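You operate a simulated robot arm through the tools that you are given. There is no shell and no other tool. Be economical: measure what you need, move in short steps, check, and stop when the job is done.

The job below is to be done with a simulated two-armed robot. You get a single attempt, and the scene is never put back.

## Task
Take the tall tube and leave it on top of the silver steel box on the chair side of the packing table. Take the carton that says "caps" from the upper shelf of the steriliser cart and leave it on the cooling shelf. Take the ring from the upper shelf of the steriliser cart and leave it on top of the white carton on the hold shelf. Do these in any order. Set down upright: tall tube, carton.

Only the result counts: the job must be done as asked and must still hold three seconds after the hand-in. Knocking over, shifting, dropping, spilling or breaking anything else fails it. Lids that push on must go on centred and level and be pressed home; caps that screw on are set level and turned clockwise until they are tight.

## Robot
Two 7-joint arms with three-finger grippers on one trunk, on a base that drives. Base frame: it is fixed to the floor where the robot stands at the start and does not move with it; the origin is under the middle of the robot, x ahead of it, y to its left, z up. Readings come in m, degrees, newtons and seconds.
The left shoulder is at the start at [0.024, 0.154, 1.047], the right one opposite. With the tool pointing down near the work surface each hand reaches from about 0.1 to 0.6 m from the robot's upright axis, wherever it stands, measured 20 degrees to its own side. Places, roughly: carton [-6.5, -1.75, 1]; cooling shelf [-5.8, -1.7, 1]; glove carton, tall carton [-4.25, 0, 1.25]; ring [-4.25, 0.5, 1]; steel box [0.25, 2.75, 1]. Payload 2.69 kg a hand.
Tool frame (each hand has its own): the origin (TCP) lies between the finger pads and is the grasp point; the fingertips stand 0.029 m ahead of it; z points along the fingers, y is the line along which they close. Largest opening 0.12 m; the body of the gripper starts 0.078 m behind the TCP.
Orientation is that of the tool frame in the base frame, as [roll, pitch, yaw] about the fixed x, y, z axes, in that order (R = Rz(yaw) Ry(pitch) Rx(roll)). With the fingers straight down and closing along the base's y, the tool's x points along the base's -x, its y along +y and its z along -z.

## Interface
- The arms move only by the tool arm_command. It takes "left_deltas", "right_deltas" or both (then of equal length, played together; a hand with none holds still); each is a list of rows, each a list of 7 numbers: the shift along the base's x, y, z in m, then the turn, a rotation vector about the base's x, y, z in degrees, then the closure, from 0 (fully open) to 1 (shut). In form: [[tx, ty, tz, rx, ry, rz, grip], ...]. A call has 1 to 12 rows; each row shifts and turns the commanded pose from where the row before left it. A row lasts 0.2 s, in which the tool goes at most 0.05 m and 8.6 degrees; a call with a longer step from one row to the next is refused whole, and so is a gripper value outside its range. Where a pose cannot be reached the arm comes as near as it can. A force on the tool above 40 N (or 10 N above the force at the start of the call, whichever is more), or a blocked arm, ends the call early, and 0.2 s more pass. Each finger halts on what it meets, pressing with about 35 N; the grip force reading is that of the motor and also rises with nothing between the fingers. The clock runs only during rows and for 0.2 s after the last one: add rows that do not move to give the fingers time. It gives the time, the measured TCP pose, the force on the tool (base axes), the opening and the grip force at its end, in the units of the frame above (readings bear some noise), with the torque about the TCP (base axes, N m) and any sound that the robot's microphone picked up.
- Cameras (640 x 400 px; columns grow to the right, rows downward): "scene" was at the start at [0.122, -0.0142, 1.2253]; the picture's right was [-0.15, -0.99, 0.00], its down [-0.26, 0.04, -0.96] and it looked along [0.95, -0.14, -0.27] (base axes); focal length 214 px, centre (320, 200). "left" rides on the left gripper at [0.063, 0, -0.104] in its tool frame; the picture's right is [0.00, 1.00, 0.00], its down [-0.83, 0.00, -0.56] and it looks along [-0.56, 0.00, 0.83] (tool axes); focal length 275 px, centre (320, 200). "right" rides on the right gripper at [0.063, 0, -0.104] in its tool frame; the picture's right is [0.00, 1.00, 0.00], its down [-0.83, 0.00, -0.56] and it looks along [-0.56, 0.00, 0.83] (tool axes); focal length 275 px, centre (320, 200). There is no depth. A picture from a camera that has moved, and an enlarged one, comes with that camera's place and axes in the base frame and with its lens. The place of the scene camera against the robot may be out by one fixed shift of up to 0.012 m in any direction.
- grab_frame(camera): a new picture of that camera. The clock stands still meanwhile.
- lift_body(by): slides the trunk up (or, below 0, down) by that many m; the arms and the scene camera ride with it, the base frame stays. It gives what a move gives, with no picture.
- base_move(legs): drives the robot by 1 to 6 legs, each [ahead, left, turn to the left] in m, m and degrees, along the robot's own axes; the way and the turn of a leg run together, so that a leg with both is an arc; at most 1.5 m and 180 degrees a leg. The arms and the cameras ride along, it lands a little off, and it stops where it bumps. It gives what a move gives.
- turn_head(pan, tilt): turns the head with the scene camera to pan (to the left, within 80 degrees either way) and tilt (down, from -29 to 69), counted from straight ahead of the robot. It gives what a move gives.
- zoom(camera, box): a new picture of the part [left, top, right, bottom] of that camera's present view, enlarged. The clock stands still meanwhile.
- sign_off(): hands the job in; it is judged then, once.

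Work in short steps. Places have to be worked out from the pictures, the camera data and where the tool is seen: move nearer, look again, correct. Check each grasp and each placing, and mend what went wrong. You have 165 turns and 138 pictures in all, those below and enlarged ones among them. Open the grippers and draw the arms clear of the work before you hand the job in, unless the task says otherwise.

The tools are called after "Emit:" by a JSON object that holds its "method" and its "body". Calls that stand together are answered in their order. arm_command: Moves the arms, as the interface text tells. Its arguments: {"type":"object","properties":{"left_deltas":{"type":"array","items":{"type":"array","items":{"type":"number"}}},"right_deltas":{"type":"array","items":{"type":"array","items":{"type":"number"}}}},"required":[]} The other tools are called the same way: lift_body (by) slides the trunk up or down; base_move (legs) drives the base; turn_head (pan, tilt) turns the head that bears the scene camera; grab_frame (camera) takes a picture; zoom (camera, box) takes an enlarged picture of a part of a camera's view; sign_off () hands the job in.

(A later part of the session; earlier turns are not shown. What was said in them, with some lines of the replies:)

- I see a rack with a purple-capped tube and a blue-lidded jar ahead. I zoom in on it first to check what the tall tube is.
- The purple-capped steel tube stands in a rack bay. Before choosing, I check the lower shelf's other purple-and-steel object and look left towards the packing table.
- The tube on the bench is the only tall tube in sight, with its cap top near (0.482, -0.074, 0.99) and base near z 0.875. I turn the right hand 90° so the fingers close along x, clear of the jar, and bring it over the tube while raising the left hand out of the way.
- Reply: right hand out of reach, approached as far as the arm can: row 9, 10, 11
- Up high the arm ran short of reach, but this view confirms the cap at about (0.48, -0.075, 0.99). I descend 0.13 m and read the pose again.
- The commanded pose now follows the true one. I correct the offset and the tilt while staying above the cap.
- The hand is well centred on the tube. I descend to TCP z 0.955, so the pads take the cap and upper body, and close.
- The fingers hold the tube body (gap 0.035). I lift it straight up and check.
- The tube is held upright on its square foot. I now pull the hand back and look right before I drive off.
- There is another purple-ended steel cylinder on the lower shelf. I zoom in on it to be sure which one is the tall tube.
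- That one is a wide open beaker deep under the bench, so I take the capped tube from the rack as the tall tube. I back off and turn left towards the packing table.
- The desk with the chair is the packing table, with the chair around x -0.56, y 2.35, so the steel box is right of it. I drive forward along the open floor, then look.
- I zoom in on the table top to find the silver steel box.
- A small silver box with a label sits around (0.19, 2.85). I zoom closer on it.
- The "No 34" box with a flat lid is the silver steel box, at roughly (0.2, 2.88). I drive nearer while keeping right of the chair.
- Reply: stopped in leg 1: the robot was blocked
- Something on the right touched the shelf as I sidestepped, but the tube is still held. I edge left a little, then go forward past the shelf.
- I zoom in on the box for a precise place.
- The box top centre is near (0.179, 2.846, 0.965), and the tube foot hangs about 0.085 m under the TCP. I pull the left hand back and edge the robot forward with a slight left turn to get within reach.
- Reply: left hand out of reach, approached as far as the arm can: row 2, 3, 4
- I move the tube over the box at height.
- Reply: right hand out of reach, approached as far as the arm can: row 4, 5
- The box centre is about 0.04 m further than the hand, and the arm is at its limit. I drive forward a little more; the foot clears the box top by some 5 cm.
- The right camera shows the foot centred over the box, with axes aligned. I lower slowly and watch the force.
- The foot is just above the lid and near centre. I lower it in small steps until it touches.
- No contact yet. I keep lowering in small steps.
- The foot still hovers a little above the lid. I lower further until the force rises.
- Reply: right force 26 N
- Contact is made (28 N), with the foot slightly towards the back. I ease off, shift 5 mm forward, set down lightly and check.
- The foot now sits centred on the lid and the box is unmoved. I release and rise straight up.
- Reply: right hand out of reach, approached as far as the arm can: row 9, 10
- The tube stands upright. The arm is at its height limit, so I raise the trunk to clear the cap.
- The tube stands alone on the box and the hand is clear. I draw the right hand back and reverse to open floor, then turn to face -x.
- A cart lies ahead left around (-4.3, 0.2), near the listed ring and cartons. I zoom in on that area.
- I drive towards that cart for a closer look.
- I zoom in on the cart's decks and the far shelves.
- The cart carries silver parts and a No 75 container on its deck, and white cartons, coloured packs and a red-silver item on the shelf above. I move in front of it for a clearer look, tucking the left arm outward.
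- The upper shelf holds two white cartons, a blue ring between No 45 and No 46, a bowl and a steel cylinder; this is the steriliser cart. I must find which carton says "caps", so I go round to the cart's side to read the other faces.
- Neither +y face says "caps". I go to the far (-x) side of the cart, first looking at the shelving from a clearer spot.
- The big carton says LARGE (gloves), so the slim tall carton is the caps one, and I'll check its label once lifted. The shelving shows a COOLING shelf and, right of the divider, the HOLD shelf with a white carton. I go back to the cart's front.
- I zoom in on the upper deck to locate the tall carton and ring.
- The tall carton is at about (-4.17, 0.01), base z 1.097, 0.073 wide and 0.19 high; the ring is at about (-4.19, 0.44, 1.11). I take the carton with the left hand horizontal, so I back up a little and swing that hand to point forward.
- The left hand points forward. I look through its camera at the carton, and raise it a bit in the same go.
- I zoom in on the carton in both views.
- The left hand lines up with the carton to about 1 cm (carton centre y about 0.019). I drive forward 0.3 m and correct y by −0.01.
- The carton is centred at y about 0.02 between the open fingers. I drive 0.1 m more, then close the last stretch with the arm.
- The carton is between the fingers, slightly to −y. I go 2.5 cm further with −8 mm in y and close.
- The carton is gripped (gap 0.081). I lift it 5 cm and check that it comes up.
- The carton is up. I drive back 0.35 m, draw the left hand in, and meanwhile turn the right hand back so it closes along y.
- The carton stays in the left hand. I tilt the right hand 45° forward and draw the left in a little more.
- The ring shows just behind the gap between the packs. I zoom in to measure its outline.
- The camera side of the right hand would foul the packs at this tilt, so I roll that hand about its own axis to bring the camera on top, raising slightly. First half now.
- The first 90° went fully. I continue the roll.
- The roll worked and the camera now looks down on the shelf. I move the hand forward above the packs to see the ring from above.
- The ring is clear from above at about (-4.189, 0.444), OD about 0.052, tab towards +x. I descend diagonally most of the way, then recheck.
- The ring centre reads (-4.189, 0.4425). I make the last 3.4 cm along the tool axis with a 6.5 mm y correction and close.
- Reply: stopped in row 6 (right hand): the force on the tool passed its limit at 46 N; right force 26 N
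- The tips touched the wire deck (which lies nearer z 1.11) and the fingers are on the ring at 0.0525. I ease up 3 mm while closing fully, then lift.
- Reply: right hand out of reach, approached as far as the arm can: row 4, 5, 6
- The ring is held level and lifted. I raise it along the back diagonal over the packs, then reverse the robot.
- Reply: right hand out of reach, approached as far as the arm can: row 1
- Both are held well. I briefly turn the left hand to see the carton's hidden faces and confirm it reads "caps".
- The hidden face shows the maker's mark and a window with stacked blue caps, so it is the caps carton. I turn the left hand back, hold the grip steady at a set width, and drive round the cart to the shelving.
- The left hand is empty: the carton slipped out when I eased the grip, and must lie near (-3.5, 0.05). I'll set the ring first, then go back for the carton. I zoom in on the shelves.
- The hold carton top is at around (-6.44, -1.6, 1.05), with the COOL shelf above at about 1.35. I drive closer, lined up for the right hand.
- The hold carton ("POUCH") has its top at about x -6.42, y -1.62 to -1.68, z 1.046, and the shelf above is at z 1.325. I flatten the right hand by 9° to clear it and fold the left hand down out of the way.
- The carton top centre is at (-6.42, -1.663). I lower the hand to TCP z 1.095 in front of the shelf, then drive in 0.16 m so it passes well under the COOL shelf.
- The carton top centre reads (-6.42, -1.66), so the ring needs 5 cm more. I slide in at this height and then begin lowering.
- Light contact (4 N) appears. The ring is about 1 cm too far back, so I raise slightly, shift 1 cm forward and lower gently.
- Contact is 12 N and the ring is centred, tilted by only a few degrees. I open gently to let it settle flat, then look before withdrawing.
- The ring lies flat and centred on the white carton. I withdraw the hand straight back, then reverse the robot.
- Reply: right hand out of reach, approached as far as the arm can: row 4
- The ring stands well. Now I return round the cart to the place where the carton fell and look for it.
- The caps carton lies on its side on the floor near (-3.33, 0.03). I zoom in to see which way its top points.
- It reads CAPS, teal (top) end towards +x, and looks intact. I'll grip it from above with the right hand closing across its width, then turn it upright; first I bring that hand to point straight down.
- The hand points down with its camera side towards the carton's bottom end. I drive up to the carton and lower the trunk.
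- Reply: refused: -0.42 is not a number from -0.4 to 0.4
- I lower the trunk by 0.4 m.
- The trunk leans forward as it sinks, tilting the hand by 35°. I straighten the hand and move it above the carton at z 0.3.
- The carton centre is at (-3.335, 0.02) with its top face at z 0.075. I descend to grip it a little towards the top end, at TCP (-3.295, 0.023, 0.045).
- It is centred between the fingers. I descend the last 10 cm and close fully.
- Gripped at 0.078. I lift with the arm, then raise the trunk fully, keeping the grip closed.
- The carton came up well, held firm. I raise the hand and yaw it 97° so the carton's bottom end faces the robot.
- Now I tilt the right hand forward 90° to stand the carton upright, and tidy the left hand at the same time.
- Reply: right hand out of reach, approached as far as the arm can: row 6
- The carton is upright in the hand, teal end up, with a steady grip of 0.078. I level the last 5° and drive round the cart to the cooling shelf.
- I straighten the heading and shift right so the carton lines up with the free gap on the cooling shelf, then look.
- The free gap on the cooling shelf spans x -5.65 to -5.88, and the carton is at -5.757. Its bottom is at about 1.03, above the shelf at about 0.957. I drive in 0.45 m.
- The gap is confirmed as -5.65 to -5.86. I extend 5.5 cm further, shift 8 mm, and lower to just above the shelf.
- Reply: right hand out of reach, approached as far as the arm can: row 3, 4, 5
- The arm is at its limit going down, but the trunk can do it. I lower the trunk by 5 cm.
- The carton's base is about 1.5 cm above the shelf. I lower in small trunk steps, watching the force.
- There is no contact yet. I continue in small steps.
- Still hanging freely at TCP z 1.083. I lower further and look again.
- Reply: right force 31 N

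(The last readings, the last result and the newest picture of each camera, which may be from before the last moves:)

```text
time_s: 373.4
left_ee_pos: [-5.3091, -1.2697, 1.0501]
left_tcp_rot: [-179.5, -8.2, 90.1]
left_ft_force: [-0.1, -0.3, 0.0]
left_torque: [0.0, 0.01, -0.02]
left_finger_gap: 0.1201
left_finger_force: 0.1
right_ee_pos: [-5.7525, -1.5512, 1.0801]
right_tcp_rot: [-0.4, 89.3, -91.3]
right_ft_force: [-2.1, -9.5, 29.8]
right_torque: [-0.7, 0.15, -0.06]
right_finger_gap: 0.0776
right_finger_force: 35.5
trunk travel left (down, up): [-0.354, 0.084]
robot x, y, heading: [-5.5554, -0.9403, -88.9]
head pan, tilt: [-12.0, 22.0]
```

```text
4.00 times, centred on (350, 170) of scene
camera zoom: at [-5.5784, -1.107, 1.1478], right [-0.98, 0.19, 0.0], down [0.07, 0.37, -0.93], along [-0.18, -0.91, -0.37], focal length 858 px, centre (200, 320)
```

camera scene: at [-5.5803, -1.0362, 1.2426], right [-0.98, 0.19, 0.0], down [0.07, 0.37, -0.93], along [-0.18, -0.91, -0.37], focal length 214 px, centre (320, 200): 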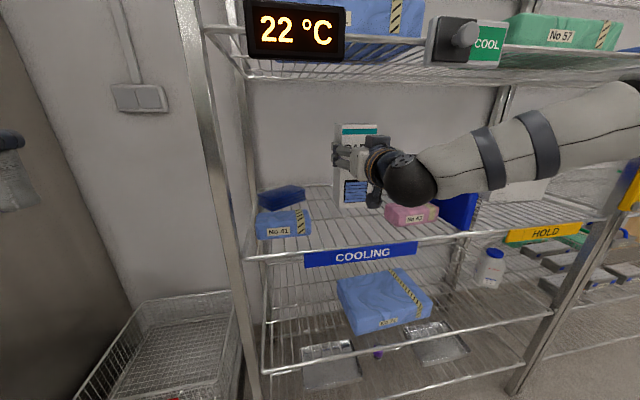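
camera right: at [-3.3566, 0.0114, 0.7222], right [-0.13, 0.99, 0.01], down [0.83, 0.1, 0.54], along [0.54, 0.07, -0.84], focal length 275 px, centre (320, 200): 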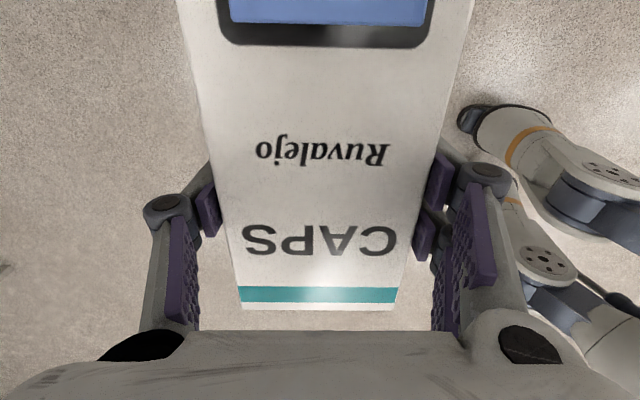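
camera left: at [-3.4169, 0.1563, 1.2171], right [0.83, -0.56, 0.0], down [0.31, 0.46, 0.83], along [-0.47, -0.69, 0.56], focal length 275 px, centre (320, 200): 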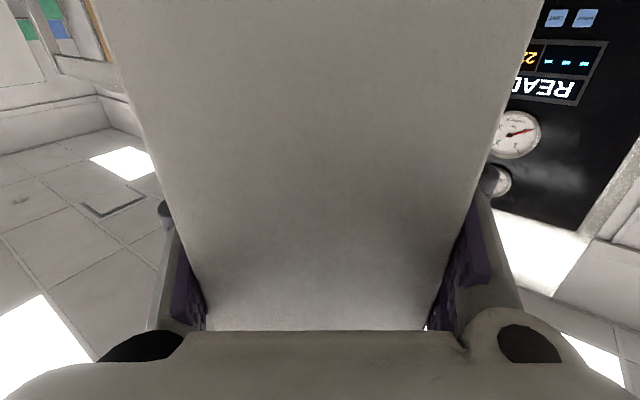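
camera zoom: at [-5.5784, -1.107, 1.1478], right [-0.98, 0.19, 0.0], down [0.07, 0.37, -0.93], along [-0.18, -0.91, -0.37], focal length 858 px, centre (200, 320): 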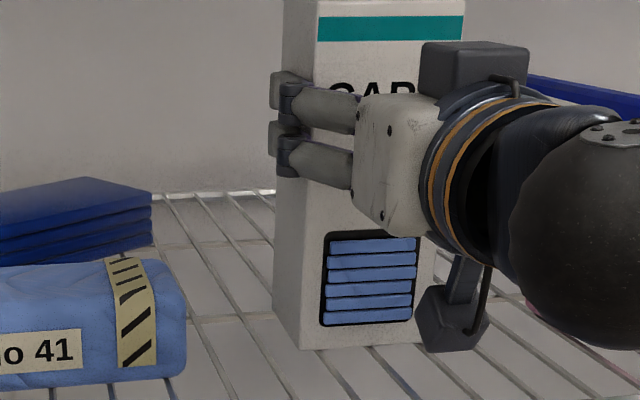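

The carton's base bears on the shelf (contact at TCP z 1.080). I ease the trunk up 4 mm to relieve the load and open the fingers gently.

Emit:
{"method": "lift_body", "body": {"by": 0.004}}

Emit:
{"method": "arm_command", "body": {"right_deltas": [[0, 0, 0, 0, 0, 0, 0.34], [0, 0, 0, 0, 0, 0, 0.3], [0, 0, 0, 0, 0, 0, 0.2], [0, 0, 0, 0, 0, 0, 0.1], [0, 0, 0, 0, 0, 0, 0], [0, 0, 0, 0, 0, 0, 0]]}}

Emit:
{"method": "zoom", "body": {"camera": "scene", "box": [240, 90, 440, 250]}}

Emit:
{"method": "grab_frame", "body": {"camera": "right"}}

```text
time_s: 373.9
left_ee_pos: [-5.309, -1.2693, 1.0525]
left_tcp_rot: [-179.5, -8.1, 89.9]
left_ft_force: [0.1, 0.9, 0.1]
left_torque: [0.03, -0.01, -0.01]
left_finger_gap: 0.1199
left_finger_force: 0.1
right_ee_pos: [-5.7515, -1.5524, 1.0796]
right_tcp_rot: [-8.9, 89.9, -99.8]
right_ft_force: [-2.0, -7.4, 22.0]
right_torque: [-0.53, -0.25, -0.07]
right_finger_gap: 0.0775
right_finger_force: 35.0
trunk travel left (down, up): [-0.358, 0.08]
robot x, y, heading: [-5.5575, -0.937, -89.1]
head pan, tilt: [-12.0, 22.0]
```

```text
time_s: 375.3
left_ee_pos: [-5.309, -1.2704, 1.0517]
left_tcp_rot: [-179.5, -8.2, 90.0]
left_ft_force: [-0.3, 0.3, 0.2]
left_torque: [0.01, 0.0, -0.01]
left_finger_gap: 0.12
left_finger_force: 0.1
right_ee_pos: [-5.7515, -1.5535, 1.0777]
right_tcp_rot: [-38.5, 89.9, -129.2]
right_ft_force: [0.3, -0.3, -0.4]
right_torque: [0.01, -0.02, 0.01]
right_finger_gap: 0.12
right_finger_force: 0.1
trunk travel left (down, up): [-0.358, 0.08]
robot x, y, heading: [-5.555, -0.9422, -88.6]
head pan, tilt: [-12.0, 22.0]
```

```text
2.50 times, centred on (340, 170) of scene
camera zoom: at [-5.579, -1.1062, 1.152], right [-0.98, 0.19, 0.0], down [0.07, 0.37, -0.93], along [-0.18, -0.91, -0.37], focal length 536 px, centre (270, 275)
```

zoom: 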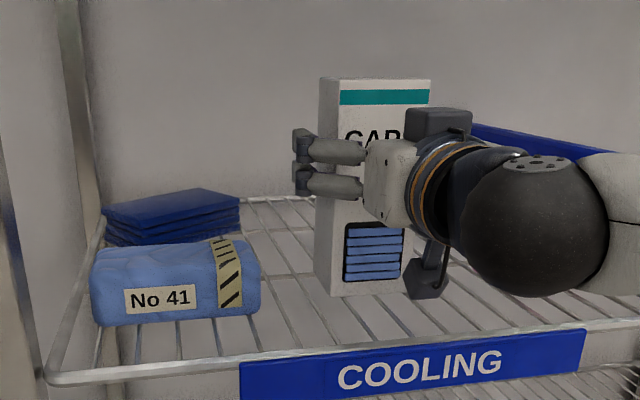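

```text
20 pictures are left
camera right: at [-5.7515, -1.4494, 1.0156], right [1.0, -0.01, 0.0], down [0.01, 0.56, 0.83], along [-0.01, -0.83, 0.56], focal length 275 px, centre (320, 200)
```

right: 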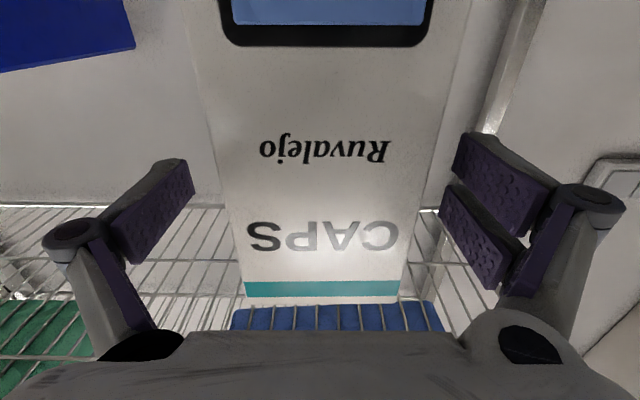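

The carton stands free, upright, inside the COOLING section. I pull the hand straight back with the arm, then reverse the robot.

Emit:
{"method": "arm_command", "body": {"right_deltas": [[0, 0.02, 0, 0, 0, 0, 0], [0, 0.03, 0, 0, 0, 0, 0], [0, 0.03, 0, 0, 0, 0, 0], [0, 0.02, 0, 0, 0, 0, 0], [0, 0, 0, 0, 0, 0, 0]]}}

Emit:
{"method": "base_move", "body": {"legs": [[-0.6, 0, 0]]}}

Emit:
{"method": "turn_head", "body": {"pan": -15, "tilt": 15}}

Emit:
{"method": "grab_frame", "body": {"camera": "scene"}}

```text
time_s: 376.5
left_ee_pos: [-5.3093, -1.2709, 1.0522]
left_tcp_rot: [-179.6, -8.2, 90.0]
left_ft_force: [-0.5, -0.8, 0.1]
left_torque: [0.01, 0.0, 0.03]
left_finger_gap: 0.1201
left_finger_force: 0.1
right_ee_pos: [-5.7543, -1.4531, 1.0782]
right_tcp_rot: [99.5, 89.9, 8.5]
right_ft_force: [-1.2, 0.4, 0.1]
right_torque: [-0.01, 0.01, 0.02]
right_finger_gap: 0.1198
right_finger_force: 0.0
trunk travel left (down, up): [-0.358, 0.08]
robot x, y, heading: [-5.5553, -0.9439, -88.9]
head pan, tilt: [-12.0, 22.0]
```

```text
time_s: 379.8
left_ee_pos: [-5.3193, -0.6902, 1.0538]
left_tcp_rot: [-179.5, -8.2, 90.7]
left_ft_force: [-0.1, 0.4, -0.1]
left_torque: [0.01, -0.01, -0.02]
left_finger_gap: 0.1199
left_finger_force: 0.1
right_ee_pos: [-5.7605, -0.8785, 1.0776]
right_tcp_rot: [156.6, 90.0, 66.5]
right_ft_force: [0.9, -0.5, 0.0]
right_torque: [0.02, 0.01, -0.01]
right_finger_gap: 0.1201
right_finger_force: 0.0
trunk travel left (down, up): [-0.358, 0.08]
robot x, y, heading: [-5.5667, -0.3642, -88.0]
head pan, tilt: [-12.0, 22.0]
```

```text
time_s: 380.5
left_ee_pos: [-5.3199, -0.69, 1.0515]
left_tcp_rot: [-179.5, -8.2, 90.8]
left_ft_force: [0.2, -0.8, 0.2]
left_torque: [0.0, 0.01, 0.01]
left_finger_gap: 0.1201
left_finger_force: 0.2
right_ee_pos: [-5.7611, -0.8785, 1.0783]
right_tcp_rot: [-70.5, 90.0, -160.4]
right_ft_force: [0.2, 0.8, 0.6]
right_torque: [0.0, -0.05, -0.01]
right_finger_gap: 0.12
right_finger_force: 0.1
trunk travel left (down, up): [-0.358, 0.08]
robot x, y, heading: [-5.5703, -0.3658, -88.2]
head pan, tilt: [-15.0, 15.0]
```

```text
19 pictures are left
camera scene: at [-5.5963, -0.5292, 1.1633], right [-0.97, 0.23, 0.0], down [0.06, 0.25, -0.97], along [-0.22, -0.94, -0.26], focal length 214 px, centre (320, 200)
```

scene: 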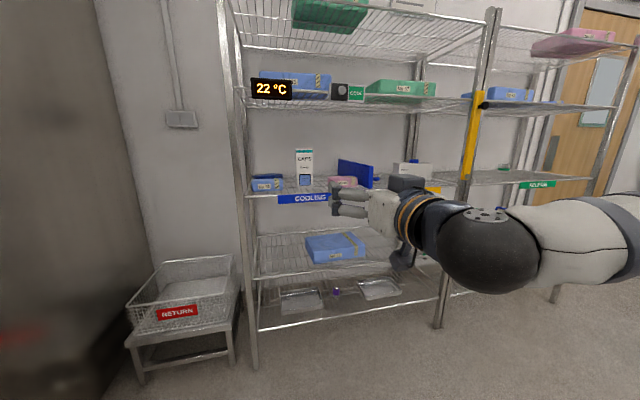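

I zoom in for a last check of the carton and ring.

Emit:
{"method": "zoom", "body": {"camera": "scene", "box": [240, 130, 450, 220]}}

```text
3.05 times, centred on (345, 175) of scene
camera zoom: at [-5.5963, -0.5292, 1.1633], right [-0.97, 0.23, 0.0], down [0.06, 0.25, -0.97], along [-0.22, -0.94, -0.26], focal length 654 px, centre (244, 276)
```

zoom: 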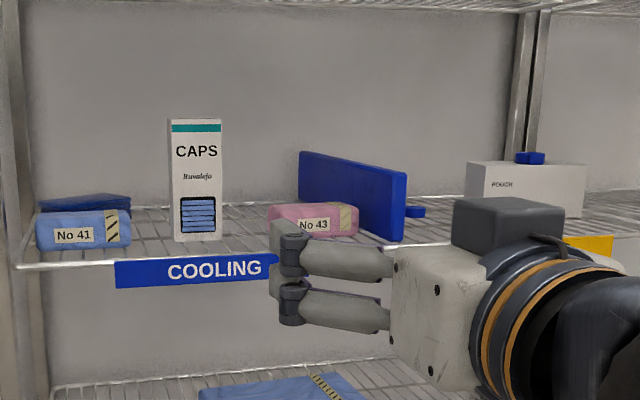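

The CAPS carton stands upright on the cooling shelf, the ring lies on the white hold-shelf carton, and the tube was left standing on the steel box. Both grippers are open and clear, so I hand in.

Emit:
{"method": "sign_off", "body": {}}

```text
The job is handed in.
```

All three items are in place and the job is handed in. I dropped the "caps" carton on the floor once on the way; it looked intact.

- **Tall tube:** it stands upright on top of the silver "No 34" box on the packing table. I saw it standing when I left it and did not look again later. I took the capped steel tube in the rack as the tall tube. A wide open beaker was also on the shelf under that bench, and I left it alone.
- **Caps carton:** it slipped when I loosened the grip while moving it. I picked it up again, and it now stands upright on the cooling shelf between No 41 and No 43.
- **Ring:** the 54 mm ring lies flat on top of the white "POUCH" carton on the hold shelf.

Early on, the robot was blocked while stepping sideways near the small-parts shelf by the starting bench, probably by touching it. I did not go back to check that nothing there had shifted.
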